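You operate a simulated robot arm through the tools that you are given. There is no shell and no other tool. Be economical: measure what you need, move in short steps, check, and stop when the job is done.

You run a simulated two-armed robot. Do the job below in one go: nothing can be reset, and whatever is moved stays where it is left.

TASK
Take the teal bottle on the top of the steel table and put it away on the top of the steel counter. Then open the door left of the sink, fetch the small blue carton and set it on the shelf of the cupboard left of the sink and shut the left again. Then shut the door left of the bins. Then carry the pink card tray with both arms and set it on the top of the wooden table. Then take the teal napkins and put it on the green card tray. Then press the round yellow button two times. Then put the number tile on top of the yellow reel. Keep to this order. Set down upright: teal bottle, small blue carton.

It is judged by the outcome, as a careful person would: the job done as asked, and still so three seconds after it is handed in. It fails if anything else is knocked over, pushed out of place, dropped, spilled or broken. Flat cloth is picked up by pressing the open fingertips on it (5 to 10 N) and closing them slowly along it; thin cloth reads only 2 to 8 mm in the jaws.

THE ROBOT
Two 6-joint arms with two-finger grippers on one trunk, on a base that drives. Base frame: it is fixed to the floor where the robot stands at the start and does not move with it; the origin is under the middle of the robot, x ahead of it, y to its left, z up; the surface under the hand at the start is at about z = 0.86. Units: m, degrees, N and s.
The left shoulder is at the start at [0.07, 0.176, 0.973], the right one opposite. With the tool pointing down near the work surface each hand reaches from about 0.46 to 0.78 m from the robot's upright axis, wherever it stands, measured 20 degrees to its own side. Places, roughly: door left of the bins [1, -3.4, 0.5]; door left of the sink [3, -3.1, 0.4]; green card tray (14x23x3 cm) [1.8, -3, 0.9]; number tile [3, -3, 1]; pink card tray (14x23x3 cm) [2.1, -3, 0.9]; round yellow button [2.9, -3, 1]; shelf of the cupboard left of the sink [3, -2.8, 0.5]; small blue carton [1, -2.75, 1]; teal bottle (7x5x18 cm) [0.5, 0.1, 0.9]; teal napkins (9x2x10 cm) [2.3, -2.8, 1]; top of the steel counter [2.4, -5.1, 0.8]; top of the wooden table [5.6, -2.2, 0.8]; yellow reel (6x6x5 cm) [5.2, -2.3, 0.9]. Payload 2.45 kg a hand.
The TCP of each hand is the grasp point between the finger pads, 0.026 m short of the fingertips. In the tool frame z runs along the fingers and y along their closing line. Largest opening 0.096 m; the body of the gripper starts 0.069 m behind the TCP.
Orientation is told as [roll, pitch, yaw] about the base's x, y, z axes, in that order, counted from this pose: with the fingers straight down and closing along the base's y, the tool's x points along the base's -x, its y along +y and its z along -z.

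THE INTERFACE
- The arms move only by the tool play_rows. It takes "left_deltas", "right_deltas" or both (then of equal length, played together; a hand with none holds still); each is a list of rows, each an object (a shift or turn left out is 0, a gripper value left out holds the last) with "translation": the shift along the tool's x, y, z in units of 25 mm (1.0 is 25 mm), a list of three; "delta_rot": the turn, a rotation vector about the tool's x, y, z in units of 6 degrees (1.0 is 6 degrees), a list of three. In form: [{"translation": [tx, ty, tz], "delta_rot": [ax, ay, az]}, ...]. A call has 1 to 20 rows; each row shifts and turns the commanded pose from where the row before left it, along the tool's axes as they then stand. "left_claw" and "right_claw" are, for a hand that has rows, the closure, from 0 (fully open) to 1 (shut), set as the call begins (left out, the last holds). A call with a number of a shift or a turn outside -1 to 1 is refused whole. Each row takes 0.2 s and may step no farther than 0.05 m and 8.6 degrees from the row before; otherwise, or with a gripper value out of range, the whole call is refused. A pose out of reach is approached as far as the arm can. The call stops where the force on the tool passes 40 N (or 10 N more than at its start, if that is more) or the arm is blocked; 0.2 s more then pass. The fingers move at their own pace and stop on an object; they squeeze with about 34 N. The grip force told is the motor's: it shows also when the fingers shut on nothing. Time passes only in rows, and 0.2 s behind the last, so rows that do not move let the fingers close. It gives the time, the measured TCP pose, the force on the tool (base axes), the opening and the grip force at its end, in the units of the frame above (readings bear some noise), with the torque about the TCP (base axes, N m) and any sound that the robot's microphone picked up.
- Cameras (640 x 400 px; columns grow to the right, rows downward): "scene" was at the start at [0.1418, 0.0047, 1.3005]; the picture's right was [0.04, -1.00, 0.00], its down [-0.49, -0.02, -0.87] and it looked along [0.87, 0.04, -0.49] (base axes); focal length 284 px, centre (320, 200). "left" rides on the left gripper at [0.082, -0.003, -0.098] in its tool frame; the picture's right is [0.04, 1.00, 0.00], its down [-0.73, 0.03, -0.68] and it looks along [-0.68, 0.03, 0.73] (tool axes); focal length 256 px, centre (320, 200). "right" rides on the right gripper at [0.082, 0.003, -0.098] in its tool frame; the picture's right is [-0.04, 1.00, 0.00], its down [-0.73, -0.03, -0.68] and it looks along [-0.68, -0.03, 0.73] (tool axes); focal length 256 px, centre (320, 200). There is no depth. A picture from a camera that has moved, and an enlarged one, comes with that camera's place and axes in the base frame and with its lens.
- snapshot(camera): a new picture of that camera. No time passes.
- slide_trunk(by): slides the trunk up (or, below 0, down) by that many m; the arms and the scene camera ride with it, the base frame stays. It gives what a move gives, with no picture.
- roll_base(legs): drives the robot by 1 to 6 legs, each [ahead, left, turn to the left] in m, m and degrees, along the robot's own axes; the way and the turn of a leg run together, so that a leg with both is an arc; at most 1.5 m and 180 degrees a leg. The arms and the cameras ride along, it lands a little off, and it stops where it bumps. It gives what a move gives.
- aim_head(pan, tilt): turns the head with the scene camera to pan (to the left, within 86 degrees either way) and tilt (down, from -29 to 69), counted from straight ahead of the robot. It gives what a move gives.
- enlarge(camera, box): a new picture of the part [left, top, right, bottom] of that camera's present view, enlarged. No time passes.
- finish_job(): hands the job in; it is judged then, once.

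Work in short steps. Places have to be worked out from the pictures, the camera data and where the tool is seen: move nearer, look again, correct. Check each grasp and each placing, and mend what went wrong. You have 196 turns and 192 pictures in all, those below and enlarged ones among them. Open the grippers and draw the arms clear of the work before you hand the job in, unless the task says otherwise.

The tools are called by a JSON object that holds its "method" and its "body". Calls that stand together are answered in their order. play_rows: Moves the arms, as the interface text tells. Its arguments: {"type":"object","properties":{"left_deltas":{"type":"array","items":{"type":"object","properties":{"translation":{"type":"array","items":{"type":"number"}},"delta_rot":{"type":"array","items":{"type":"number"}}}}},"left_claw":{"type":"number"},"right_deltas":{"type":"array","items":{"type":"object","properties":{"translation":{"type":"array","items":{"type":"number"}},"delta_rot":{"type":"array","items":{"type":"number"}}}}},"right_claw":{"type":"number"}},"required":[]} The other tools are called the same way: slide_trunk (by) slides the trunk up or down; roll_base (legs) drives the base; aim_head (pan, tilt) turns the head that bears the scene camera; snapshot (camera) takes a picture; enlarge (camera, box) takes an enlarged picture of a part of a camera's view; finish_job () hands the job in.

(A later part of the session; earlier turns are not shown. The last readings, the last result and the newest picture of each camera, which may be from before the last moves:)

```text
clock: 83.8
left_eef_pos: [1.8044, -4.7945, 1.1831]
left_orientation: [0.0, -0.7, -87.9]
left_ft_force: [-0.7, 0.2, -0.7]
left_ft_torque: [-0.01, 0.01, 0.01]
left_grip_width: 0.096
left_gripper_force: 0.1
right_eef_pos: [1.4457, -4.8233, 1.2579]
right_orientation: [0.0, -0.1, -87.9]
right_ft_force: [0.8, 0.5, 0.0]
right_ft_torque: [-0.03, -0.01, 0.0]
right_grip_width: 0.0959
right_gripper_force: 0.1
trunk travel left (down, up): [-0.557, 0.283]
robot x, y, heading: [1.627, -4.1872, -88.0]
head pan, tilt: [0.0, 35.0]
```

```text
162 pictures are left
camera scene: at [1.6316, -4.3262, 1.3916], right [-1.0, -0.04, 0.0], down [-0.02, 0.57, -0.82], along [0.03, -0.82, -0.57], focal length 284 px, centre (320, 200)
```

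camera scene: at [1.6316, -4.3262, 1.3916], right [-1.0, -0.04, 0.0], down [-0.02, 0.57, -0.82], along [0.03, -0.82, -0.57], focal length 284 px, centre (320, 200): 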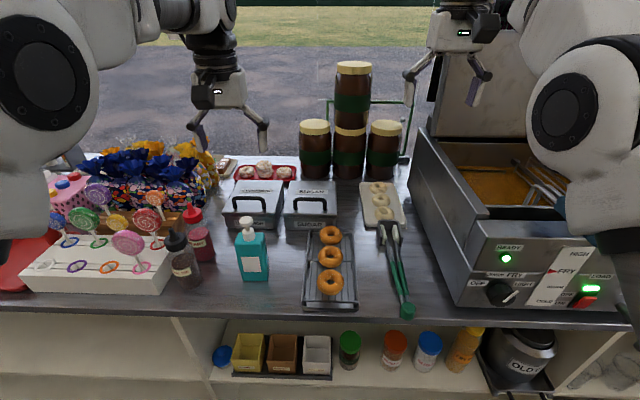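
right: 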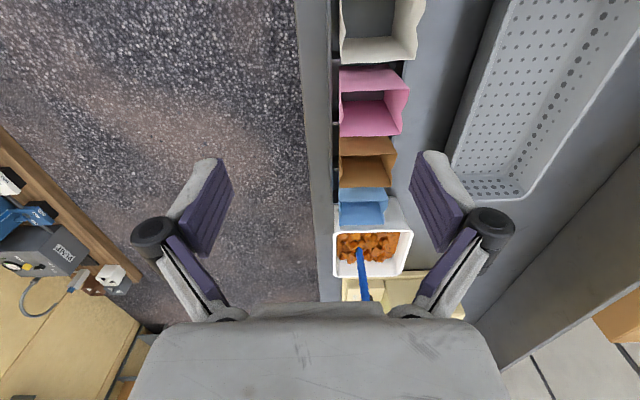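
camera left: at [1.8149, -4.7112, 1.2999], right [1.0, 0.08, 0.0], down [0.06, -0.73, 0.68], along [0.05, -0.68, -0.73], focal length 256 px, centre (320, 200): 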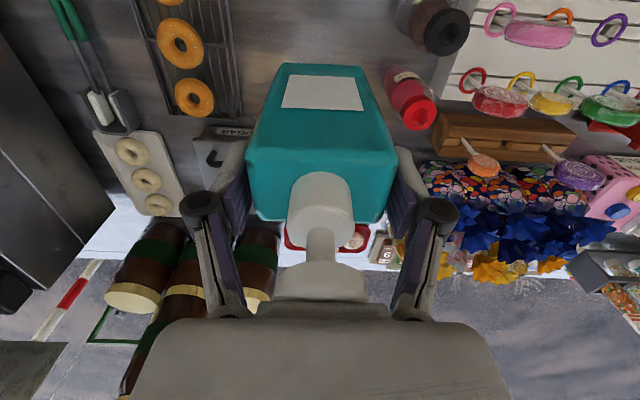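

The bottle is standing on the counter. Now I'll back into the aisle, turn to face the north cupboards and look.

{"method": "roll_base", "body": {"legs": [[-0.2, 0, 0], [0, 0, 178]]}}

{"method": "aim_head", "body": {"pan": -35, "tilt": 25}}

{"method": "snapshot", "body": {"camera": "scene"}}

{"method": "aim_head", "body": {"pan": 20, "tilt": 25}}

{"method": "snapshot", "body": {"camera": "scene"}}

```text
clock: 92.8
left_eef_pos: [1.4457, -3.3775, 1.1814]
left_orientation: [0.0, -0.7, 91.7]
left_ft_force: [-0.8, 0.3, 0.7]
left_ft_torque: [-0.01, 0.0, -0.02]
left_grip_width: 0.0958
left_gripper_force: 0.1
right_eef_pos: [1.8035, -3.3493, 1.2587]
right_orientation: [-0.1, 0.0, 91.6]
right_ft_force: [0.5, 0.5, 0.1]
right_ft_torque: [-0.04, -0.02, 0.0]
right_grip_width: 0.0962
right_gripper_force: 0.0
trunk travel left (down, up): [-0.557, 0.283]
robot x, y, heading: [1.619, -3.9828, 91.7]
head pan, tilt: [0.0, 35.0]
```

```text
clock: 93.8
left_eef_pos: [1.4454, -3.3754, 1.1813]
left_orientation: [-0.1, -0.7, 91.6]
left_ft_force: [-0.4, 0.5, -0.7]
left_ft_torque: [0.0, -0.02, 0.01]
left_grip_width: 0.0958
left_gripper_force: 0.1
right_eef_pos: [1.804, -3.3509, 1.2568]
right_orientation: [-0.1, -0.1, 91.4]
right_ft_force: [-1.1, 0.0, -1.6]
right_ft_torque: [0.0, 0.01, 0.02]
right_grip_width: 0.0959
right_gripper_force: 0.0
trunk travel left (down, up): [-0.557, 0.283]
robot x, y, heading: [1.6198, -3.9801, 91.6]
head pan, tilt: [-35.0, 25.0]
```

```text
161 pictures are left
camera scene: at [1.6679, -3.8551, 1.4073], right [0.83, -0.55, 0.0], down [-0.23, -0.35, -0.91], along [0.5, 0.76, -0.42], focal length 284 px, centre (320, 200)
```

scene: 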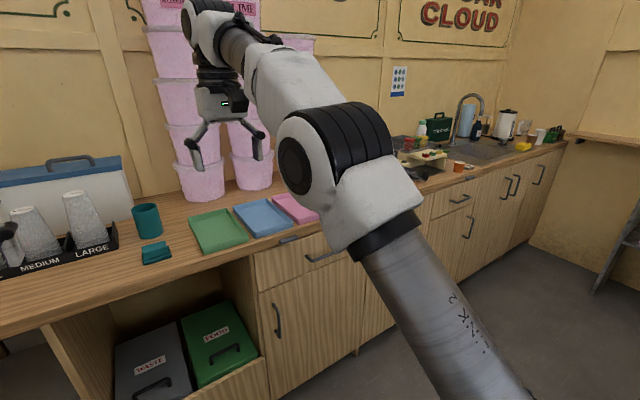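

```text
clock: 95.0
left_eef_pos: [1.4445, -3.3753, 1.1828]
left_orientation: [-0.2, -0.7, 91.6]
left_ft_force: [0.6, 0.2, -0.2]
left_ft_torque: [0.04, 0.06, 0.0]
left_grip_width: 0.096
left_gripper_force: 0.1
right_eef_pos: [1.8049, -3.351, 1.2572]
right_orientation: [0.0, 0.0, 91.6]
right_ft_force: [-0.8, 0.3, 0.2]
right_ft_torque: [0.0, 0.04, 0.03]
right_grip_width: 0.0961
right_gripper_force: 0.0
trunk travel left (down, up): [-0.557, 0.283]
robot x, y, heading: [1.6198, -3.9801, 91.7]
head pan, tilt: [20.0, 25.0]
```

```text
160 pictures are left
camera scene: at [1.5835, -3.8463, 1.4073], right [0.93, 0.37, 0.0], down [0.16, -0.39, -0.91], along [-0.33, 0.84, -0.42], focal length 284 px, centre (320, 200)
```

scene: 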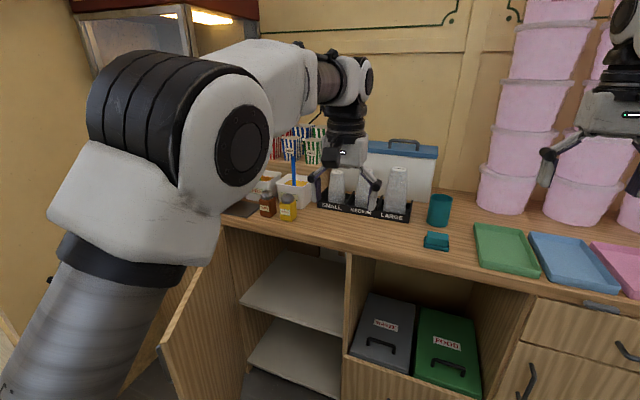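

The layout is clear: the trays are to the right of the bins and the sink is further right. I'll strafe right (east) to see the sink cupboards.

{"method": "roll_base", "body": {"legs": [[0, -1.2, -1.6]]}}

{"method": "aim_head", "body": {"pan": 0, "tilt": 30}}

{"method": "snapshot", "body": {"camera": "scene"}}

```text
clock: 101.0
left_eef_pos: [2.6377, -3.3494, 1.1814]
left_orientation: [-0.1, -0.7, 90.8]
left_ft_force: [0.0, 0.2, 0.6]
left_ft_torque: [0.0, 0.0, -0.03]
left_grip_width: 0.096
left_gripper_force: 0.1
right_eef_pos: [2.998, -3.3304, 1.2579]
right_orientation: [-0.1, 0.0, 90.5]
right_ft_force: [0.4, 0.6, -1.0]
right_ft_torque: [0.03, 0.0, -0.04]
right_grip_width: 0.096
right_gripper_force: 0.1
trunk travel left (down, up): [-0.557, 0.283]
robot x, y, heading: [2.8026, -3.9572, 90.8]
head pan, tilt: [20.0, 25.0]
```

```text
clock: 101.8
left_eef_pos: [2.6369, -3.3503, 1.1821]
left_orientation: [0.0, -0.8, 90.7]
left_ft_force: [-0.3, -0.9, 0.4]
left_ft_torque: [-0.02, 0.0, -0.02]
left_grip_width: 0.0961
left_gripper_force: 0.1
right_eef_pos: [2.9964, -3.3295, 1.2571]
right_orientation: [0.0, 0.1, 90.6]
right_ft_force: [0.4, 0.7, 0.5]
right_ft_torque: [-0.01, 0.03, -0.03]
right_grip_width: 0.0959
right_gripper_force: 0.0
trunk travel left (down, up): [-0.557, 0.283]
robot x, y, heading: [2.8011, -3.9609, 90.8]
head pan, tilt: [0.0, 30.0]
```

```text
159 pictures are left
camera scene: at [2.7997, -3.8184, 1.3994], right [1.0, 0.01, 0.0], down [0.01, -0.5, -0.87], along [-0.01, 0.87, -0.5], focal length 284 px, centre (320, 200)
```

scene: 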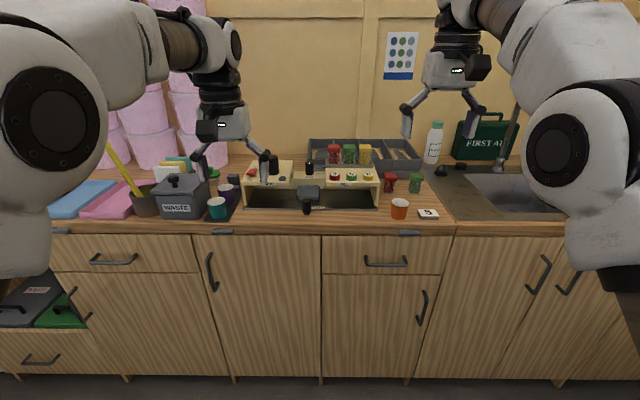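

The target door is the one under the drawer near x 2.81–3.18, y≈-3.12, with a vertical handle at about [3.14, -3.16, 0.58] and its hinge on the left. I'll shift right so the left hand faces the handle and turn the left hand to point forward.

{"method": "roll_base", "body": {"legs": [[0, -0.5, -0.8]]}}

{"method": "play_rows", "body": {"left_deltas": [{"delta_rot": [0, -1, 0]}, {"delta_rot": [0, -1, 0]}, {"delta_rot": [0, -1, 0]}, {"delta_rot": [0, -1, 0]}, {"delta_rot": [0, -1, 0]}, {"delta_rot": [0, -1, 0]}, {"delta_rot": [0, -1, 0]}, {"delta_rot": [0, -1, 0]}, {"delta_rot": [0, -1, 0]}, {"delta_rot": [0, -1, 0]}, {"delta_rot": [0, -1, 0]}, {"delta_rot": [0, -1, 0]}, {"delta_rot": [0, -1, 0]}, {"delta_rot": [0, -1, 0]}, {"delta_rot": [0, -1, 0]}, {}]}}

{"method": "slide_trunk", "body": {"by": -0.4}}

{"method": "snapshot", "body": {"camera": "scene"}}

```text
clock: 104.8
left_eef_pos: [3.1543, -3.3454, 1.1823]
left_orientation: [-0.1, -0.8, 90.0]
left_ft_force: [0.4, 0.3, 0.6]
left_ft_torque: [-0.03, -0.01, 0.0]
left_grip_width: 0.096
left_gripper_force: 0.1
right_eef_pos: [3.5149, -3.3283, 1.2576]
right_orientation: [0.0, 0.0, 90.0]
right_ft_force: [0.7, 0.4, 0.3]
right_ft_torque: [0.0, 0.02, 0.0]
right_grip_width: 0.0957
right_gripper_force: 0.1
trunk travel left (down, up): [-0.557, 0.283]
robot x, y, heading: [3.3087, -3.9559, 90.0]
head pan, tilt: [0.0, 30.0]
```

```text
clock: 108.2
left_eef_pos: [3.1614, -3.3347, 1.1666]
left_orientation: [-9.1, -68.9, 96.6]
left_ft_force: [0.3, 0.0, 0.6]
left_ft_torque: [0.0, -0.01, 0.02]
left_grip_width: 0.0958
left_gripper_force: 0.0
left hand out of reach, approached as far as the arm can: row 8, 9, 10, 11, 13, 14, 15
right_eef_pos: [3.5147, -3.3305, 1.2573]
right_orientation: [-0.1, 0.1, 89.9]
right_ft_force: [0.1, 0.8, -0.5]
right_ft_torque: [0.02, -0.01, -0.02]
right_grip_width: 0.0961
right_gripper_force: 0.0
trunk travel left (down, up): [-0.557, 0.283]
robot x, y, heading: [3.3108, -3.9553, 90.4]
head pan, tilt: [0.0, 30.0]
```

```text
clock: 112.1
left_eef_pos: [3.1632, -3.3358, 0.7695]
left_orientation: [-8.9, -69.4, 96.4]
left_ft_force: [-0.3, -0.2, 0.1]
left_ft_torque: [0.02, -0.03, -0.02]
left_grip_width: 0.0962
left_gripper_force: 0.2
right_eef_pos: [3.5144, -3.3304, 0.8585]
right_orientation: [0.0, 0.0, 90.1]
right_ft_force: [-0.3, -0.1, -0.3]
right_ft_torque: [-0.01, 0.0, -0.02]
right_grip_width: 0.0959
right_gripper_force: 0.1
trunk travel left (down, up): [-0.157, 0.683]
robot x, y, heading: [3.3149, -3.9573, 89.9]
head pan, tilt: [0.0, 30.0]
```

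```text
158 pictures are left
camera scene: at [3.3289, -3.8178, 0.9966], right [0.98, -0.18, 0.0], down [-0.1, -0.52, -0.85], along [0.16, 0.84, -0.53], focal length 284 px, centre (320, 200)
```

scene: 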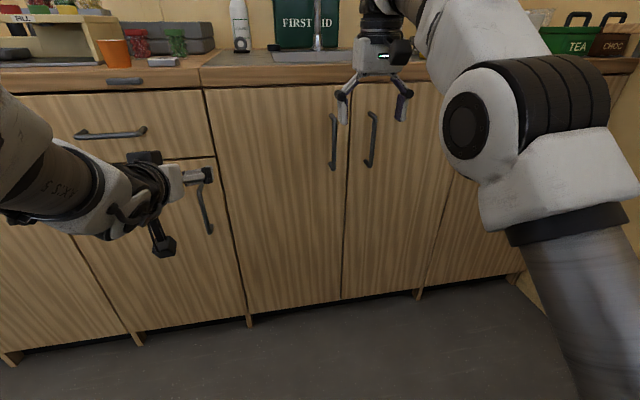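

The wrist can't quite go horizontal this close, and the arm nudges the head. I'll back up 0.2 m and extend the hand forward.

{"method": "roll_base", "body": {"legs": [[-0.18, 0, 0]]}}

{"method": "play_rows", "body": {"left_deltas": [{"translation": [0, 0, 1]}, {"translation": [0, 0, 1]}, {"translation": [0, 0, 1]}, {"translation": [0, 0, 1]}, {}]}}

{"method": "snapshot", "body": {"camera": "scene"}}

```text
clock: 113.5
left_eef_pos: [3.1609, -3.5138, 0.7726]
left_orientation: [-8.8, -69.4, 96.7]
left_ft_force: [-0.4, -1.1, -0.9]
left_ft_torque: [-0.04, 0.03, 0.0]
left_grip_width: 0.0959
left_gripper_force: 0.1
right_eef_pos: [3.5128, -3.5059, 0.8584]
right_orientation: [0.0, -0.1, 90.3]
right_ft_force: [0.1, 0.2, -0.1]
right_ft_torque: [0.06, 0.03, -0.01]
right_grip_width: 0.0959
right_gripper_force: 0.1
trunk travel left (down, up): [-0.157, 0.683]
robot x, y, heading: [3.3107, -4.1348, 90.2]
head pan, tilt: [0.0, 30.0]
```

```text
clock: 114.8
left_eef_pos: [3.1779, -3.4338, 0.7809]
left_orientation: [-9.2, -68.6, 96.1]
left_ft_force: [0.2, -0.1, 0.7]
left_ft_torque: [0.0, -0.01, -0.03]
left_grip_width: 0.0958
left_gripper_force: 0.1
left hand out of reach, approached as far as the arm can: row 1, 2, 3, 4
right_eef_pos: [3.5121, -3.5063, 0.8578]
right_orientation: [-0.1, -0.1, 90.2]
right_ft_force: [0.6, 0.0, -0.6]
right_ft_torque: [-0.02, 0.02, -0.03]
right_grip_width: 0.0962
right_gripper_force: 0.0
trunk travel left (down, up): [-0.157, 0.683]
robot x, y, heading: [3.3155, -4.1347, 90.5]
head pan, tilt: [0.0, 30.0]
```

```text
157 pictures are left
camera scene: at [3.3124, -3.9925, 0.9994], right [1.0, 0.0, 0.0], down [0.0, -0.5, -0.87], along [0.0, 0.87, -0.5], focal length 284 px, centre (320, 200)
```

scene: 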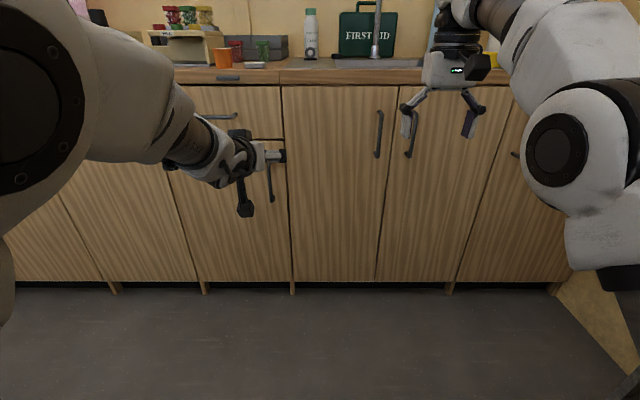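

The hand settled about 20° below horizontal. Lowering the trunk should level the forearm, so I'll do that and check.

{"method": "slide_trunk", "body": {"by": -0.15}}

{"method": "play_rows", "body": {"left_deltas": [{"translation": [0, 0, 0.4]}, {"translation": [0, 0, 0]}, {}]}}

{"method": "snapshot", "body": {"camera": "scene"}}

{"method": "snapshot", "body": {"camera": "left"}}

```text
clock: 116.5
left_eef_pos: [3.1766, -3.4337, 0.6312]
left_orientation: [-9.5, -68.6, 96.3]
left_ft_force: [0.4, -0.4, -0.3]
left_ft_torque: [-0.04, -0.02, -0.03]
left_grip_width: 0.096
left_gripper_force: 0.0
right_eef_pos: [3.5128, -3.5055, 0.707]
right_orientation: [0.1, 0.0, 90.1]
right_ft_force: [0.0, 0.3, 0.2]
right_ft_torque: [0.0, 0.04, 0.0]
right_grip_width: 0.096
right_gripper_force: 0.1
trunk travel left (down, up): [-0.007, 0.833]
robot x, y, heading: [3.3134, -4.1326, 90.2]
head pan, tilt: [0.0, 30.0]
```

```text
clock: 117.3
left_eef_pos: [3.1779, -3.4239, 0.628]
left_orientation: [-9.6, -68.4, 96.3]
left_ft_force: [-0.3, -0.2, 0.1]
left_ft_torque: [-0.01, 0.0, -0.03]
left_grip_width: 0.0961
left_gripper_force: 0.2
right_eef_pos: [3.5126, -3.5057, 0.7074]
right_orientation: [0.0, 0.1, 90.1]
right_ft_force: [0.4, -0.7, 0.7]
right_ft_torque: [0.0, 0.01, 0.02]
right_grip_width: 0.0959
right_gripper_force: 0.1
trunk travel left (down, up): [-0.007, 0.833]
robot x, y, heading: [3.3079, -4.1319, 90.2]
head pan, tilt: [0.0, 30.0]
```

```text
156 pictures are left
camera scene: at [3.3124, -3.9924, 0.8493], right [1.0, 0.0, 0.0], down [0.0, -0.5, -0.87], along [0.0, 0.87, -0.5], focal length 284 px, centre (320, 200)
```

scene: 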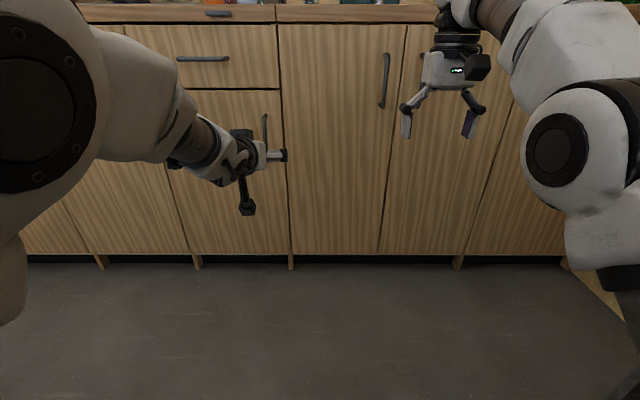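

```text
155 pictures are left
camera left: at [3.1806, -3.5451, 0.588], right [-0.99, 0.03, -0.1], down [-0.1, -0.36, 0.93], along [-0.01, 0.93, 0.36], focal length 256 px, centre (320, 200)
```

left: 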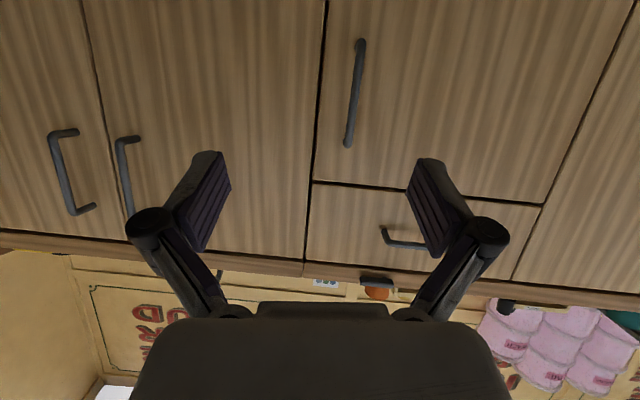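

The handle is at about [3.145, -3.155], z 0.51–0.65. I'll set the commanded tilt to about 24° below horizontal so the pose is feasible, then re-measure.

{"method": "play_rows", "body": {"left_deltas": [{"delta_rot": [0, 1, 0]}, {"delta_rot": [0, 1, 0]}, {"delta_rot": [0, 1, 0]}, {"delta_rot": [0, 1, 0]}, {}, {}]}}

```text
clock: 118.7
left_eef_pos: [3.1924, -3.4238, 0.628]
left_orientation: [-9.1, -55.1, 91.7]
left_ft_force: [0.0, 0.5, 0.0]
left_ft_torque: [-0.02, -0.04, 0.0]
left_grip_width: 0.0961
left_gripper_force: 0.2
left hand out of reach, approached as far as the arm can: row 2, 3
right_eef_pos: [3.5132, -3.5053, 0.7079]
right_orientation: [0.0, 0.0, 90.2]
right_ft_force: [-0.5, 0.8, -0.5]
right_ft_torque: [-0.02, 0.03, 0.01]
right_grip_width: 0.0961
right_gripper_force: 0.0
trunk travel left (down, up): [-0.007, 0.833]
robot x, y, heading: [3.3089, -4.135, 90.1]
head pan, tilt: [0.0, 30.0]
```

I'll extend the hand forward along base +y toward the handle and see how the orientation settles.

{"method": "play_rows", "body": {"left_deltas": [{"translation": [-0.57, 0, 0.82]}, {"translation": [-0.57, 0, 0.82]}, {"translation": [-0.57, 0, 0.82]}, {"translation": [-0.57, 0, 0.82]}, {}, {}]}}

```text
clock: 120.1
left_eef_pos: [3.1996, -3.3243, 0.6278]
left_orientation: [-8.2, -53.3, 91.3]
left_ft_force: [0.9, -0.1, -0.2]
left_ft_torque: [0.0, -0.01, -0.04]
left_grip_width: 0.096
left_gripper_force: 0.0
right_eef_pos: [3.5134, -3.5054, 0.7087]
right_orientation: [0.1, 0.0, 90.2]
right_ft_force: [0.4, 0.6, 0.3]
right_ft_torque: [0.02, 0.01, -0.02]
right_grip_width: 0.0958
right_gripper_force: 0.0
trunk travel left (down, up): [-0.007, 0.833]
robot x, y, heading: [3.3104, -4.1369, 90.2]
head pan, tilt: [0.0, 30.0]
```

Now I'll test whether the wrist tilts up more at this extension.

{"method": "play_rows", "body": {"left_deltas": [{"delta_rot": [0, -1, 0]}, {"delta_rot": [0, -1, 0]}, {"delta_rot": [0, -1, 0]}, {}, {}]}}

{"method": "snapshot", "body": {"camera": "scene"}}

{"method": "snapshot", "body": {"camera": "left"}}

```text
clock: 121.3
left_eef_pos: [3.1922, -3.3239, 0.6228]
left_orientation: [-10.7, -66.2, 96.1]
left_ft_force: [-0.2, -0.3, -0.6]
left_ft_torque: [0.0, -0.01, 0.01]
left_grip_width: 0.0961
left_gripper_force: 0.0
left hand out of reach, approached as far as the arm can: row 3
right_eef_pos: [3.5125, -3.506, 0.707]
right_orientation: [-0.1, 0.0, 90.2]
right_ft_force: [-0.1, -0.5, -0.4]
right_ft_torque: [0.0, 0.03, -0.01]
right_grip_width: 0.0958
right_gripper_force: 0.0
trunk travel left (down, up): [-0.007, 0.833]
robot x, y, heading: [3.3136, -4.132, 90.3]
head pan, tilt: [0.0, 30.0]
```

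```text
154 pictures are left
camera scene: at [3.3124, -3.9924, 0.8493], right [1.0, 0.0, 0.0], down [0.0, -0.5, -0.87], along [0.0, 0.87, -0.5], focal length 284 px, centre (320, 200)
```

scene: 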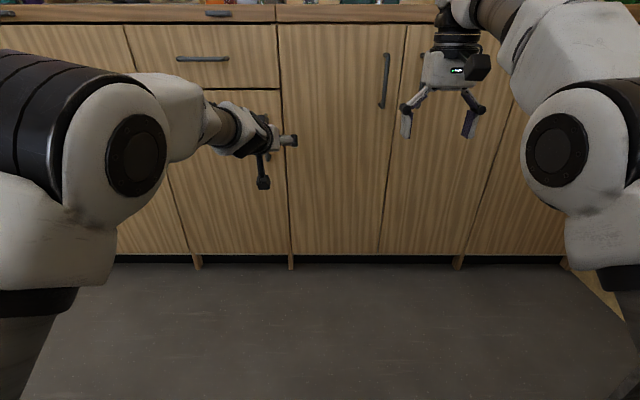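

```text
153 pictures are left
camera left: at [3.1921, -3.446, 0.5882], right [-0.99, 0.05, -0.11], down [-0.12, -0.32, 0.94], along [0.01, 0.94, 0.33], focal length 256 px, centre (320, 200)
```

left: 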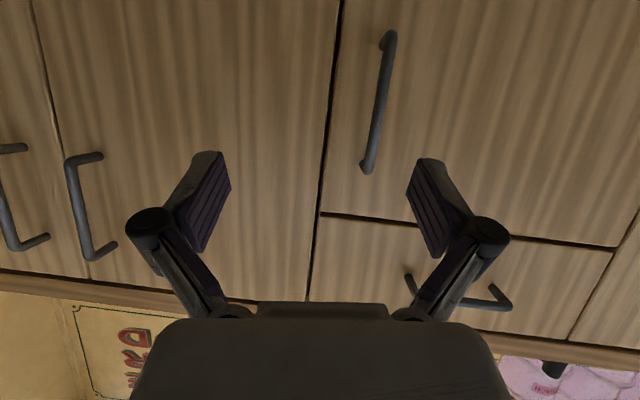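

I'll move laterally to centre on the handle and approach to about 3 cm short.

{"method": "play_rows", "body": {"left_deltas": [{"translation": [-0.4, 0.8, 0]}, {"translation": [-0.4, 0.8, 0]}, {"translation": [-0.4, 0.7, 0]}, {"translation": [0, 0, 1]}, {"translation": [0, 0, 1]}, {"translation": [0, 0, 1]}, {"translation": [0, 0, 1]}, {"translation": [0, 0, 1]}, {}]}}

{"method": "snapshot", "body": {"camera": "left"}}

```text
clock: 123.3
left_eef_pos: [3.1627, -3.2193, 0.5985]
left_orientation: [-16.8, -71.3, 100.4]
left_ft_force: [0.0, 0.1, -0.2]
left_ft_torque: [0.03, -0.01, 0.01]
left_grip_width: 0.0961
left_gripper_force: 0.1
left hand out of reach, approached as far as the arm can: row 1, 2, 3, 7, 8
right_eef_pos: [3.5115, -3.5047, 0.7071]
right_orientation: [0.0, -0.1, 90.2]
right_ft_force: [0.5, 0.9, 0.3]
right_ft_torque: [-0.03, -0.02, 0.05]
right_grip_width: 0.0959
right_gripper_force: 0.1
trunk travel left (down, up): [-0.007, 0.833]
robot x, y, heading: [3.3099, -4.1319, 90.2]
head pan, tilt: [0.0, 30.0]
```

```text
152 pictures are left
camera left: at [3.1598, -3.3376, 0.5519], right [-0.99, 0.08, -0.13], down [-0.15, -0.4, 0.9], along [0.02, 0.91, 0.41], focal length 256 px, centre (320, 200)
```

left: 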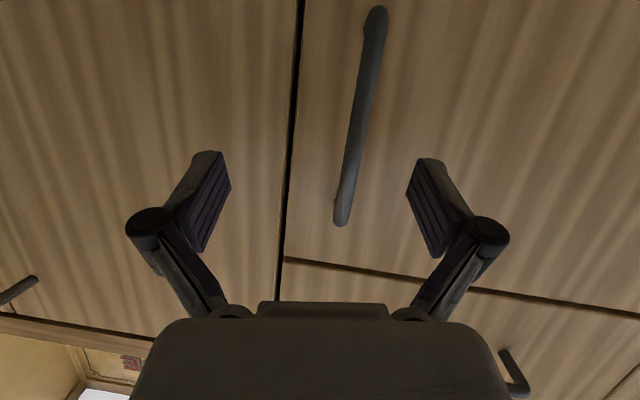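

The handle lies between the fingers. I'll centre a bit more, then drive the base forward 5.5 cm to bring the bar between the pads.

{"method": "play_rows", "body": {"left_deltas": [{"translation": [0, 0.7, 0]}, {}]}}

{"method": "roll_base", "body": {"legs": [[0.055, 0, 0]]}}

{"method": "snapshot", "body": {"camera": "left"}}

```text
clock: 123.9
left_eef_pos: [3.1438, -3.2183, 0.5935]
left_orientation: [-15.4, -71.1, 99.3]
left_ft_force: [0.0, 0.4, 0.0]
left_ft_torque: [-0.02, 0.01, 0.01]
left_grip_width: 0.0964
left_gripper_force: 0.0
right_eef_pos: [3.5128, -3.5047, 0.7081]
right_orientation: [0.0, 0.0, 90.2]
right_ft_force: [0.0, 1.2, 1.2]
right_ft_torque: [-0.04, 0.04, 0.01]
right_grip_width: 0.0961
right_gripper_force: 0.1
trunk travel left (down, up): [-0.007, 0.833]
robot x, y, heading: [3.3146, -4.13, 90.4]
head pan, tilt: [0.0, 30.0]
```

```text
clock: 124.8
left_eef_pos: [3.1424, -3.164, 0.5942]
left_orientation: [-15.2, -71.1, 99.3]
left_ft_force: [0.5, -1.4, -0.8]
left_ft_torque: [0.02, 0.01, 0.04]
left_grip_width: 0.0962
left_gripper_force: 0.0
right_eef_pos: [3.5131, -3.4486, 0.7067]
right_orientation: [-0.1, 0.0, 90.2]
right_ft_force: [-0.2, 0.0, -0.4]
right_ft_torque: [0.01, 0.0, 0.0]
right_grip_width: 0.096
right_gripper_force: 0.1
trunk travel left (down, up): [-0.007, 0.833]
robot x, y, heading: [3.3108, -4.0798, 90.4]
head pan, tilt: [0.0, 30.0]
```

```text
151 pictures are left
camera left: at [3.1408, -3.2819, 0.5482], right [-0.99, 0.08, -0.12], down [-0.14, -0.4, 0.9], along [0.02, 0.91, 0.41], focal length 256 px, centre (320, 200)
```

left: 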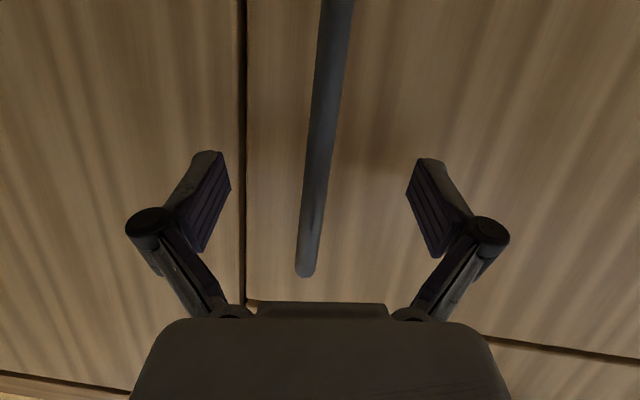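

The bar is centred between the pads; close on it.

{"method": "play_rows", "body": {"left_deltas": [{}, {}, {}, {}], "left_claw": 1}}

{"method": "snapshot", "body": {"camera": "left"}}

```text
clock: 125.8
left_eef_pos: [3.1451, -3.1637, 0.5951]
left_orientation: [-14.8, -71.1, 98.7]
left_ft_force: [15.6, -14.4, -3.3]
left_ft_torque: [0.27, 1.06, 0.03]
left_grip_width: 0.0127
left_gripper_force: 39.1
right_eef_pos: [3.5132, -3.4513, 0.7072]
right_orientation: [0.1, -0.1, 90.3]
right_ft_force: [-0.2, 0.4, 0.7]
right_ft_torque: [-0.01, 0.0, -0.01]
right_grip_width: 0.0959
right_gripper_force: 0.0
trunk travel left (down, up): [-0.007, 0.833]
robot x, y, heading: [3.3131, -4.079, 90.1]
head pan, tilt: [0.0, 30.0]
```

```text
150 pictures are left
camera left: at [3.143, -3.2826, 0.5489], right [-0.99, 0.08, -0.12], down [-0.14, -0.4, 0.9], along [0.02, 0.91, 0.41], focal length 256 px, centre (320, 200)
```

left: 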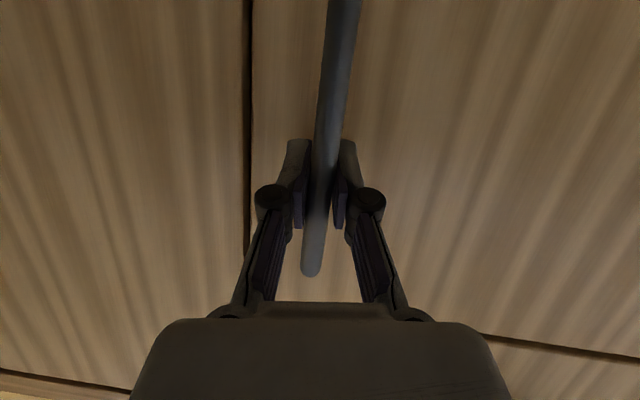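

The handle is gripped. I'll pull the door open along its arc (hinge near x≈2.80), first to roughly 30°.

{"method": "play_rows", "body": {"left_deltas": [{"translation": [0.27, 0.13, -0.85]}, {"translation": [0.27, 0.13, -0.85]}, {"translation": [0.27, 0.13, -0.85]}, {"translation": [0.27, 0.13, -0.85]}, {"translation": [0.22, 0.37, -0.8]}, {"translation": [0.22, 0.37, -0.8]}, {"translation": [0.22, 0.37, -0.8]}, {"translation": [0.22, 0.37, -0.8]}, {}]}}

{"method": "snapshot", "body": {"camera": "scene"}}

```text
clock: 127.2
left_eef_pos: [3.1258, -3.2495, 0.5944]
left_orientation: [-13.7, -71.1, 97.4]
left_ft_force: [4.8, -1.7, 1.4]
left_ft_torque: [0.13, 0.95, -0.08]
left_grip_width: 0.0124
left_gripper_force: 39.0
left hand out of reach, approached as far as the arm can: row 1, 2, 3
right_eef_pos: [3.5158, -3.4506, 0.7078]
right_orientation: [0.0, 0.0, 90.1]
right_ft_force: [-0.1, -1.3, -1.6]
right_ft_torque: [0.0, 0.0, -0.02]
right_grip_width: 0.096
right_gripper_force: 0.1
trunk travel left (down, up): [-0.007, 0.833]
robot x, y, heading: [3.3118, -4.078, 90.3]
head pan, tilt: [0.0, 30.0]
stopped in row 6 (left hand): the force on the tool passed its limit at 43 N (the readings are from after the stop); the commanded pose is now the measured one
```

```text
149 pictures are left
camera scene: at [3.3133, -3.9376, 0.8495], right [1.0, 0.0, 0.0], down [0.0, -0.5, -0.87], along [0.0, 0.87, -0.5], focal length 284 px, centre (320, 200)
```

scene: 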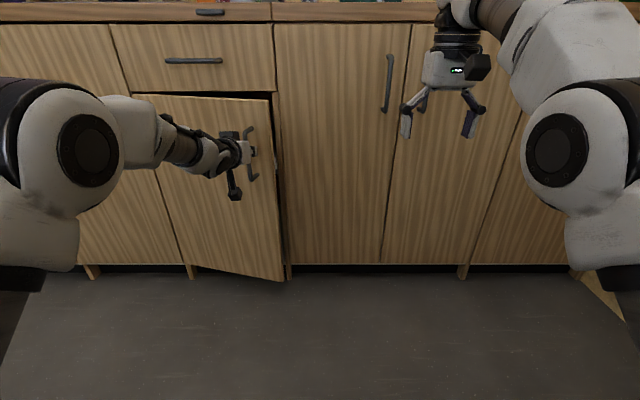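

The door is about 15° open. I'll continue along the arc, turning the hand with the door.

{"method": "play_rows", "body": {"left_deltas": [{"translation": [0.21, 0.32, -0.76], "delta_rot": [0.54, 0.07, 0.18]}, {"translation": [0.21, 0.32, -0.76], "delta_rot": [0.54, 0.07, 0.18]}, {"translation": [0.21, 0.32, -0.76], "delta_rot": [0.54, 0.07, 0.18]}, {"translation": [0.22, 0.38, -0.8], "delta_rot": [0.54, 0.07, 0.18]}, {"translation": [0.22, 0.38, -0.8], "delta_rot": [0.54, 0.07, 0.18]}, {"translation": [0.22, 0.38, -0.8], "delta_rot": [0.54, 0.07, 0.18]}, {"translation": [0.22, 0.38, -0.8], "delta_rot": [0.54, 0.07, 0.18]}, {}]}}

{"method": "snapshot", "body": {"camera": "scene"}}

```text
clock: 127.7
left_eef_pos: [3.1151, -3.2743, 0.5962]
left_orientation: [-12.9, -70.9, 91.9]
left_ft_force: [4.8, -3.1, 1.6]
left_ft_torque: [-0.18, 1.12, 0.07]
left_grip_width: 0.0119
left_gripper_force: 38.4
right_eef_pos: [3.5169, -3.4514, 0.7084]
right_orientation: [-0.1, 0.0, 89.9]
right_ft_force: [0.4, 0.2, 0.2]
right_ft_torque: [-0.01, 0.03, -0.02]
right_grip_width: 0.0961
right_gripper_force: 0.0
trunk travel left (down, up): [-0.007, 0.833]
robot x, y, heading: [3.3108, -4.0784, 89.7]
head pan, tilt: [0.0, 30.0]
stopped in row 2 (left hand): the force on the tool passed its limit at 43 N (the readings are from after the stop); the commanded pose is now the measured one
```

```text
148 pictures are left
camera scene: at [3.314, -3.9377, 0.8495], right [1.0, 0.0, 0.0], down [0.0, -0.5, -0.87], along [0.0, 0.87, -0.5], focal length 284 px, centre (320, 200)
```

scene: 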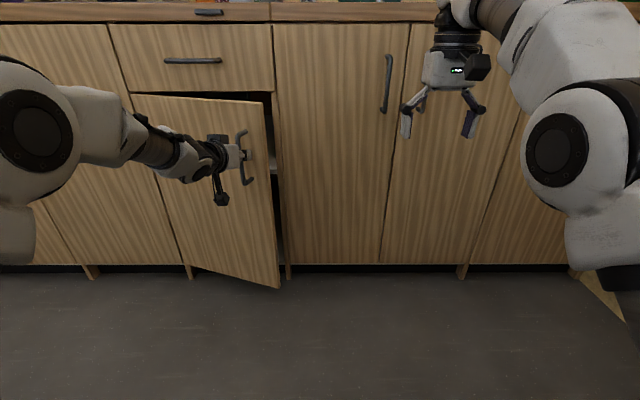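

The force limit stopped it early, so I'll go slower with smaller steps and let the bar pivot in the pads.

{"method": "play_rows", "body": {"left_deltas": [{"translation": [0.12, 0.16, -0.43]}, {"translation": [0.12, 0.16, -0.43]}, {"translation": [0.12, 0.19, -0.42]}, {"translation": [0.12, 0.19, -0.42]}, {"translation": [0.12, 0.21, -0.42]}, {"translation": [0.12, 0.21, -0.42]}, {"translation": [0.12, 0.23, -0.4]}, {"translation": [0.12, 0.23, -0.4]}, {}]}}

```text
clock: 128.7
left_eef_pos: [3.0976, -3.31, 0.595]
left_orientation: [-12.4, -71.0, 91.1]
left_ft_force: [7.4, -5.1, 3.8]
left_ft_torque: [0.26, 1.03, -0.09]
left_grip_width: 0.0126
left_gripper_force: 39.1
right_eef_pos: [3.5178, -3.4521, 0.7099]
right_orientation: [-0.1, -0.1, 89.8]
right_ft_force: [0.3, -0.1, 0.0]
right_ft_torque: [0.0, 0.01, -0.03]
right_grip_width: 0.096
right_gripper_force: 0.0
trunk travel left (down, up): [-0.007, 0.833]
robot x, y, heading: [3.3122, -4.0825, 89.6]
head pan, tilt: [0.0, 30.0]
stopped in row 4 (left hand): the force on the tool passed its limit at 42 N (the readings are from after the stop); the commanded pose is now the measured one
```

The reaction force points outward along the door radius, so I'm pulling too far inward. I'll reduce the sideways part.

{"method": "play_rows", "body": {"left_deltas": [{"translation": [0.12, 0.13, -0.43]}, {"translation": [0.12, 0.14, -0.42]}, {"translation": [0.12, 0.15, -0.42]}, {"translation": [0.12, 0.16, -0.42]}, {"translation": [0.12, 0.18, -0.42]}, {"translation": [0.12, 0.2, -0.42]}, {"translation": [0.12, 0.21, -0.4]}, {"translation": [0.12, 0.22, -0.4]}, {}]}}

{"method": "snapshot", "body": {"camera": "scene"}}

```text
clock: 129.8
left_eef_pos: [3.066, -3.3512, 0.5947]
left_orientation: [-13.6, -70.9, 92.7]
left_ft_force: [-7.2, 6.8, -2.5]
left_ft_torque: [0.03, 0.92, -0.2]
left_grip_width: 0.0127
left_gripper_force: 39.0
right_eef_pos: [3.5154, -3.4493, 0.7061]
right_orientation: [0.0, 0.1, 90.0]
right_ft_force: [0.4, 0.2, -0.9]
right_ft_torque: [0.02, -0.06, 0.01]
right_grip_width: 0.096
right_gripper_force: 0.0
trunk travel left (down, up): [-0.007, 0.833]
robot x, y, heading: [3.3134, -4.0796, 90.2]
head pan, tilt: [0.0, 30.0]
stopped in row 5 (left hand): the force on the tool passed its limit at 43 N (the readings are from after the stop); the commanded pose is now the measured one
```

```text
147 pictures are left
camera scene: at [3.3126, -3.9363, 0.8489], right [1.0, 0.0, 0.0], down [0.0, -0.5, -0.87], along [0.0, 0.87, -0.5], focal length 284 px, centre (320, 200)
```

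scene: 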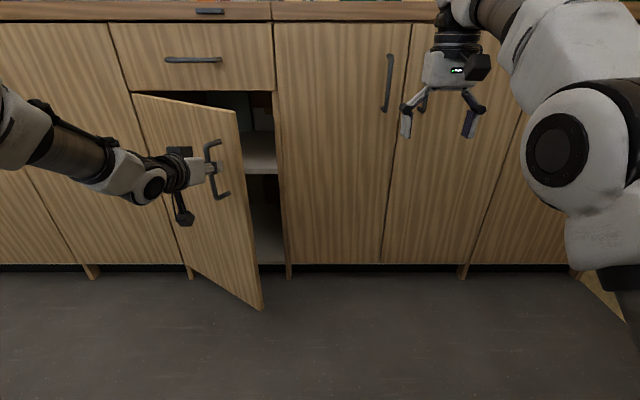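

The door is about 34° open. I'll release the handle, pull back, and then use the closed hand from inside the gap to sweep the door fully open.

{"method": "play_rows", "body": {"left_deltas": [{}, {}, {}], "left_claw": 0}}

{"method": "play_rows", "body": {"left_deltas": [{"translation": [0, 0, -1]}, {"translation": [0, 0, -1]}, {"translation": [0, 0, -1]}, {"translation": [0, 0, -1]}, {"translation": [0, 0, -0.5]}, {"translation": [0, -1, 0]}, {"translation": [0, -1, 0]}, {"translation": [0, -1, 0]}, {"translation": [0, -1, 0]}, {"translation": [0, -1, 0]}, {"translation": [0, -1, 0]}, {"translation": [0, -1, 0]}, {}]}}

{"method": "snapshot", "body": {"camera": "scene"}}

```text
clock: 130.6
left_eef_pos: [3.0677, -3.3515, 0.5956]
left_orientation: [-13.6, -71.0, 92.6]
left_ft_force: [0.2, 0.2, 0.5]
left_ft_torque: [-0.01, 0.01, 0.0]
left_grip_width: 0.0959
left_gripper_force: 0.0
right_eef_pos: [3.5157, -3.4505, 0.7071]
right_orientation: [0.0, 0.0, 90.1]
right_ft_force: [0.5, -0.2, -0.4]
right_ft_torque: [-0.01, -0.01, -0.02]
right_grip_width: 0.0959
right_gripper_force: 0.0
trunk travel left (down, up): [-0.007, 0.833]
robot x, y, heading: [3.3157, -4.0805, 90.0]
head pan, tilt: [0.0, 30.0]
```

```text
clock: 133.4
left_eef_pos: [3.1946, -3.454, 0.6272]
left_orientation: [-23.1, -69.2, 102.1]
left_ft_force: [0.4, 0.7, 0.1]
left_ft_torque: [0.01, 0.01, 0.02]
left_grip_width: 0.0959
left_gripper_force: 0.1
left hand out of reach, approached as far as the arm can: row 8, 9, 10, 11, 12
right_eef_pos: [3.5163, -3.4516, 0.7081]
right_orientation: [0.0, 0.0, 90.1]
right_ft_force: [0.6, -0.1, -0.2]
right_ft_torque: [0.0, 0.02, 0.01]
right_grip_width: 0.0961
right_gripper_force: 0.1
trunk travel left (down, up): [-0.007, 0.833]
robot x, y, heading: [3.3122, -4.0805, 90.0]
head pan, tilt: [0.0, 30.0]
```

```text
146 pictures are left
camera scene: at [3.3211, -3.9396, 0.8425], right [1.0, -0.09, 0.0], down [-0.05, -0.56, -0.83], along [0.07, 0.82, -0.56], focal length 284 px, centre (320, 200)
```

scene: 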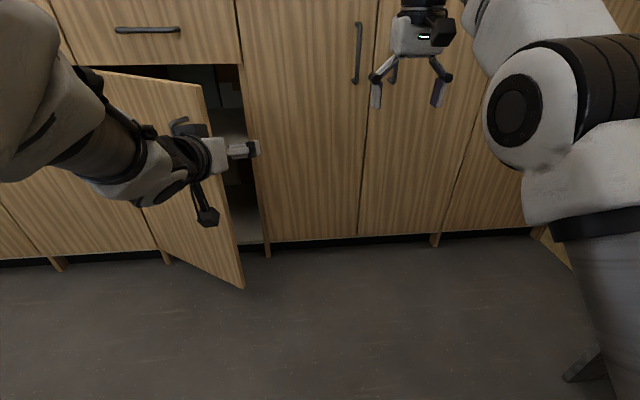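

The arm crowds the head when I reach right, so I'll shift the base right instead and let the hand relax outward.

{"method": "play_rows", "body": {"left_deltas": [{"translation": [0, 1, 0]}, {"translation": [0, 1, 0]}, {}], "left_claw": 1}}

{"method": "roll_base", "body": {"legs": [[0, -0.15, 0], [0.18, 0, 0]]}}

{"method": "snapshot", "body": {"camera": "scene"}}

```text
clock: 134.2
left_eef_pos: [3.1598, -3.4523, 0.629]
left_orientation: [-13.5, -71.1, 92.5]
left_ft_force: [-0.3, 0.1, 0.0]
left_ft_torque: [0.02, -0.03, -0.04]
left_grip_width: 0.0
left_gripper_force: 28.4
right_eef_pos: [3.5145, -3.4498, 0.7072]
right_orientation: [-0.1, 0.0, 90.1]
right_ft_force: [0.0, -0.3, 0.9]
right_ft_torque: [-0.01, 0.0, 0.0]
right_grip_width: 0.096
right_gripper_force: 0.1
trunk travel left (down, up): [-0.007, 0.833]
robot x, y, heading: [3.3094, -4.0773, 90.0]
head pan, tilt: [0.0, 30.0]
```

```text
clock: 136.7
left_eef_pos: [3.3071, -3.273, 0.6266]
left_orientation: [-13.5, -71.0, 92.8]
left_ft_force: [0.3, -0.4, 0.1]
left_ft_torque: [0.03, 0.03, 0.01]
left_grip_width: 0.0
left_gripper_force: 28.7
right_eef_pos: [3.6625, -3.2702, 0.7078]
right_orientation: [0.0, 0.1, 90.1]
right_ft_force: [0.5, 0.6, 0.5]
right_ft_torque: [-0.01, -0.02, 0.01]
right_grip_width: 0.0961
right_gripper_force: 0.0
trunk travel left (down, up): [-0.007, 0.833]
robot x, y, heading: [3.4619, -3.9025, 90.1]
head pan, tilt: [0.0, 30.0]
```

```text
145 pictures are left
camera scene: at [3.4618, -3.7571, 0.8493], right [1.0, 0.0, 0.0], down [0.0, -0.5, -0.87], along [0.0, 0.87, -0.5], focal length 284 px, centre (320, 200)
```

scene: 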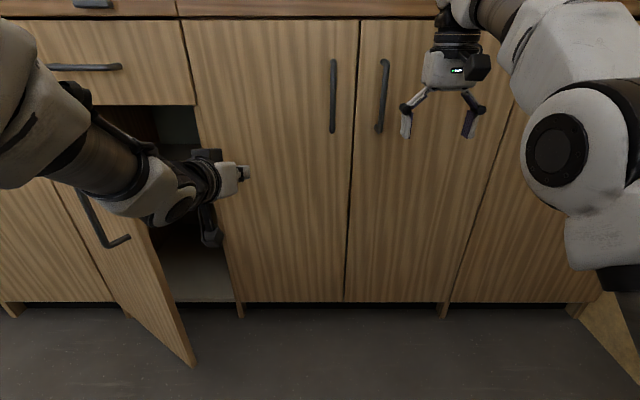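

The closed hand is inside and to the right of the door edge. I'll sweep left to push the door fully open.

{"method": "play_rows", "body": {"left_deltas": [{"translation": [0, 1, 0]}, {"translation": [0, 1, 0]}, {"translation": [0, 1, 0]}, {"translation": [0, 1, 0]}, {"translation": [0, 1, 0]}, {"translation": [0, 1, 0]}, {"translation": [0, 1, 0]}, {"translation": [0, 1, 0]}, {"translation": [0, 1, 0]}, {"translation": [0, 1, 0]}, {"translation": [0, 1, 0]}, {"translation": [0, 1, 0]}, {}]}}

{"method": "snapshot", "body": {"camera": "scene"}}

```text
clock: 137.8
left_eef_pos: [3.1957, -3.2523, 0.6167]
left_orientation: [-11.6, -70.9, 90.4]
left_ft_force: [6.2, -2.7, 0.6]
left_ft_torque: [0.07, 0.41, 0.65]
left_grip_width: 0.0001
left_gripper_force: 29.0
right_eef_pos: [3.6635, -3.2715, 0.7076]
right_orientation: [0.0, 0.0, 90.1]
right_ft_force: [-1.0, -0.1, 0.5]
right_ft_torque: [0.0, 0.0, -0.02]
right_grip_width: 0.0961
right_gripper_force: 0.0
trunk travel left (down, up): [-0.007, 0.833]
robot x, y, heading: [3.46, -3.9007, 90.1]
head pan, tilt: [0.0, 30.0]
stopped in row 5 (left hand): the force on the tool passed its limit at 81 N (the readings are from after the stop); the commanded pose is now the measured one
```

```text
144 pictures are left
camera scene: at [3.4627, -3.7577, 0.8495], right [1.0, 0.0, 0.0], down [0.0, -0.5, -0.87], along [0.0, 0.87, -0.5], focal length 284 px, centre (320, 200)
```

scene: 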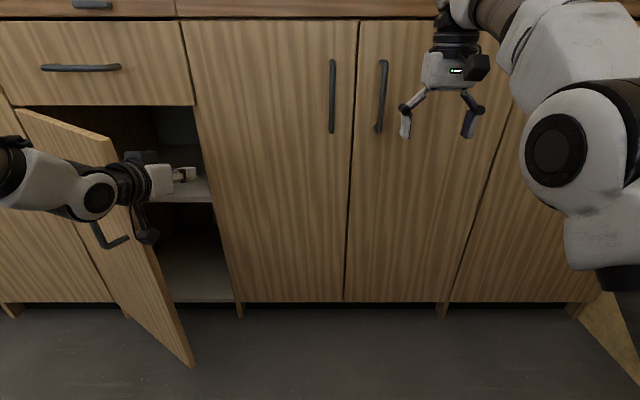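

It's touching the door edge. I'll continue more slowly.

{"method": "play_rows", "body": {"left_deltas": [{"translation": [0, 0.35, 0]}, {"translation": [0, 0.35, 0]}, {"translation": [0, 0.35, 0]}, {"translation": [0, 0.35, 0]}, {"translation": [0, 0.35, 0]}, {"translation": [0, 0.35, 0]}, {"translation": [0, 0.35, 0]}, {"translation": [0, 0.35, 0]}, {"translation": [0, 0.35, 0]}, {"translation": [0, 0.35, 0]}, {"translation": [0, 0.35, 0]}, {"translation": [0, 0.35, 0]}, {"translation": [0, 0.35, 0]}, {"translation": [0, 0.35, 0]}, {"translation": [0, 0.35, 0]}, {"translation": [0, 0.35, 0]}]}}

{"method": "snapshot", "body": {"camera": "scene"}}

```text
clock: 138.2
left_eef_pos: [3.1945, -3.2539, 0.6153]
left_orientation: [-10.1, -70.8, 88.6]
left_ft_force: [15.3, -8.7, 5.0]
left_ft_torque: [0.13, 1.14, 1.6]
left_grip_width: 0.0001
left_gripper_force: 28.3
right_eef_pos: [3.6652, -3.2718, 0.7073]
right_orientation: [0.0, -0.1, 90.0]
right_ft_force: [0.4, 0.1, -0.4]
right_ft_torque: [-0.02, 0.0, -0.01]
right_grip_width: 0.096
right_gripper_force: 0.0
trunk travel left (down, up): [-0.007, 0.833]
robot x, y, heading: [3.4611, -3.8983, 90.1]
head pan, tilt: [0.0, 30.0]
stopped in row 1 (left hand): the force on the tool passed its limit at 52 N (the readings are from after the stop); the commanded pose is now the measured one
```

```text
143 pictures are left
camera scene: at [3.4642, -3.7587, 0.8497], right [1.0, 0.0, 0.0], down [0.0, -0.5, -0.87], along [0.0, 0.87, -0.5], focal length 284 px, centre (320, 200)
```

scene: 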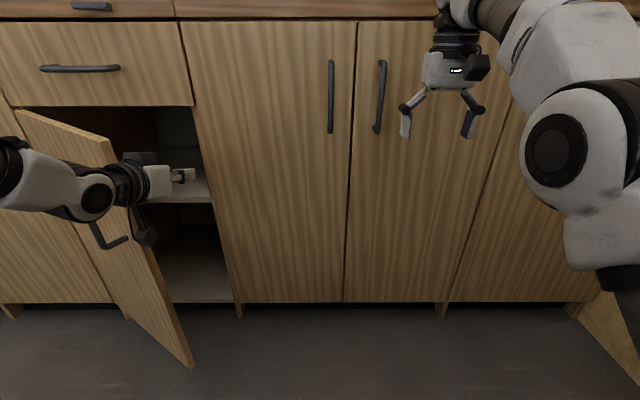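

The wrist's flat side is pressing end-on against the door edge. I'll back off, yaw the hand about 30° left so the fingers hook behind the door edge, then pull along the arc.

{"method": "play_rows", "body": {"left_deltas": [{"translation": [0, -1, 0]}, {"delta_rot": [-0.93, -0.12, -0.31]}, {"delta_rot": [-0.93, -0.12, -0.31]}, {"delta_rot": [-0.93, -0.12, -0.31]}, {"delta_rot": [-0.93, -0.12, -0.31]}, {"delta_rot": [-0.93, -0.12, -0.31]}, {"delta_rot": [-0.93, -0.12, -0.31]}, {}]}}

{"method": "snapshot", "body": {"camera": "scene"}}

{"method": "snapshot", "body": {"camera": "left"}}

```text
clock: 140.0
left_eef_pos: [3.2164, -3.2583, 0.6156]
left_orientation: [-13.0, -72.8, 126.9]
left_ft_force: [-0.6, -0.3, 0.5]
left_ft_torque: [-0.01, -0.02, 0.0]
left_grip_width: 0.0
left_gripper_force: 28.6
right_eef_pos: [3.665, -3.2706, 0.7079]
right_orientation: [0.0, 0.0, 90.0]
right_ft_force: [-0.1, 0.6, -0.3]
right_ft_torque: [0.02, 0.01, -0.04]
right_grip_width: 0.0961
right_gripper_force: 0.1
trunk travel left (down, up): [-0.007, 0.833]
robot x, y, heading: [3.4567, -3.8983, 90.1]
head pan, tilt: [0.0, 30.0]
```

```text
142 pictures are left
camera scene: at [3.4627, -3.7574, 0.8493], right [1.0, 0.0, 0.0], down [0.0, -0.5, -0.87], along [0.0, 0.87, -0.5], focal length 284 px, centre (320, 200)
```

scene: 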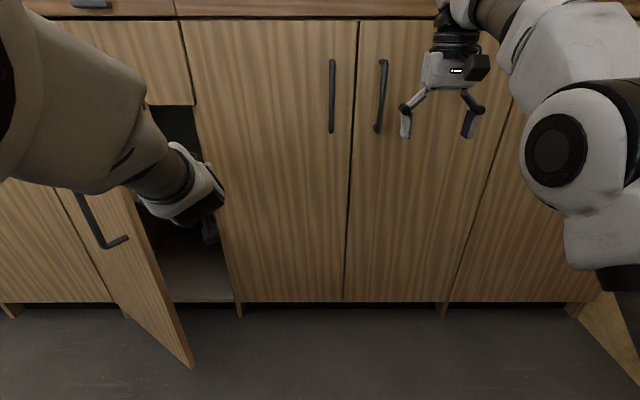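

```text
141 pictures are left
camera left: at [3.2739, -3.3617, 0.5661], right [-0.9, -0.42, -0.1], down [0.1, -0.43, 0.9], along [-0.42, 0.8, 0.43], focal length 256 px, centre (320, 200)
```

left: 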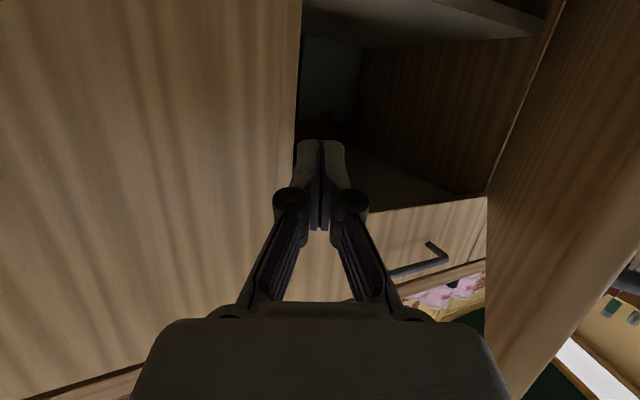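

The hand now hooks past the door edge. I'll push sideways (mostly along the tool's +y), gently, along the door's arc.

{"method": "play_rows", "body": {"left_deltas": [{"translation": [-0.1, 0.45, 0.19]}, {"translation": [-0.1, 0.45, 0.19]}, {"translation": [0, 0.45, 0]}, {"translation": [0, 0.4, -0.1]}, {"translation": [0, 0.4, -0.2]}, {"translation": [0, 0.4, -0.2]}, {"translation": [0, 0.4, -0.2]}, {"translation": [0, 0.4, -0.2]}, {"translation": [0, 0.4, -0.2]}, {"translation": [0, 0.4, -0.2]}, {"translation": [0, 0.4, -0.2]}, {"translation": [0, 0.4, -0.2]}, {"translation": [0, 0.4, -0.2]}, {"translation": [0, 0.4, -0.2]}, {"translation": [0, 0.4, -0.2]}, {"translation": [0, 0.4, -0.2]}, {"translation": [0, 0.4, -0.2]}, {"translation": [0, 0.4, -0.2]}]}}

{"method": "snapshot", "body": {"camera": "scene"}}

```text
clock: 143.8
left_eef_pos: [3.0809, -3.3442, 0.5836]
left_orientation: [-13.0, -72.8, 127.0]
left_ft_force: [2.0, -2.1, 1.1]
left_ft_torque: [-0.05, 0.1, 0.19]
left_grip_width: 0.0
left_gripper_force: 28.2
left hand out of reach, approached as far as the arm can: row 10, 11, 12, 13, 14, 15, 16, 17, 18
right_eef_pos: [3.6633, -3.2711, 0.7074]
right_orientation: [0.0, 0.0, 90.0]
right_ft_force: [-0.4, -0.1, -0.5]
right_ft_torque: [0.03, 0.0, -0.02]
right_grip_width: 0.0961
right_gripper_force: 0.0
trunk travel left (down, up): [-0.007, 0.833]
robot x, y, heading: [3.4603, -3.8976, 90.3]
head pan, tilt: [0.0, 30.0]
```

```text
140 pictures are left
camera scene: at [3.4629, -3.7578, 0.8495], right [1.0, 0.0, 0.0], down [0.0, -0.5, -0.87], along [0.0, 0.87, -0.5], focal length 284 px, centre (320, 200)
```

scene: 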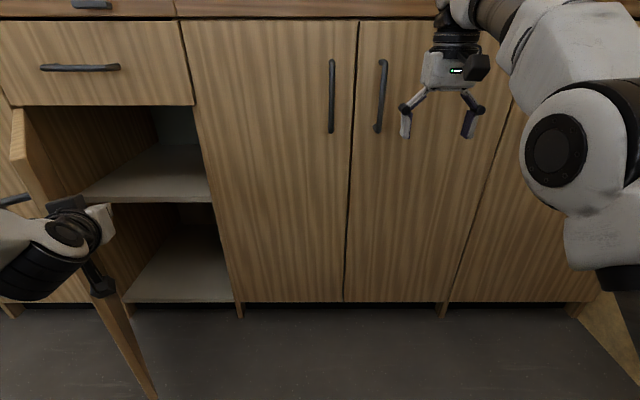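

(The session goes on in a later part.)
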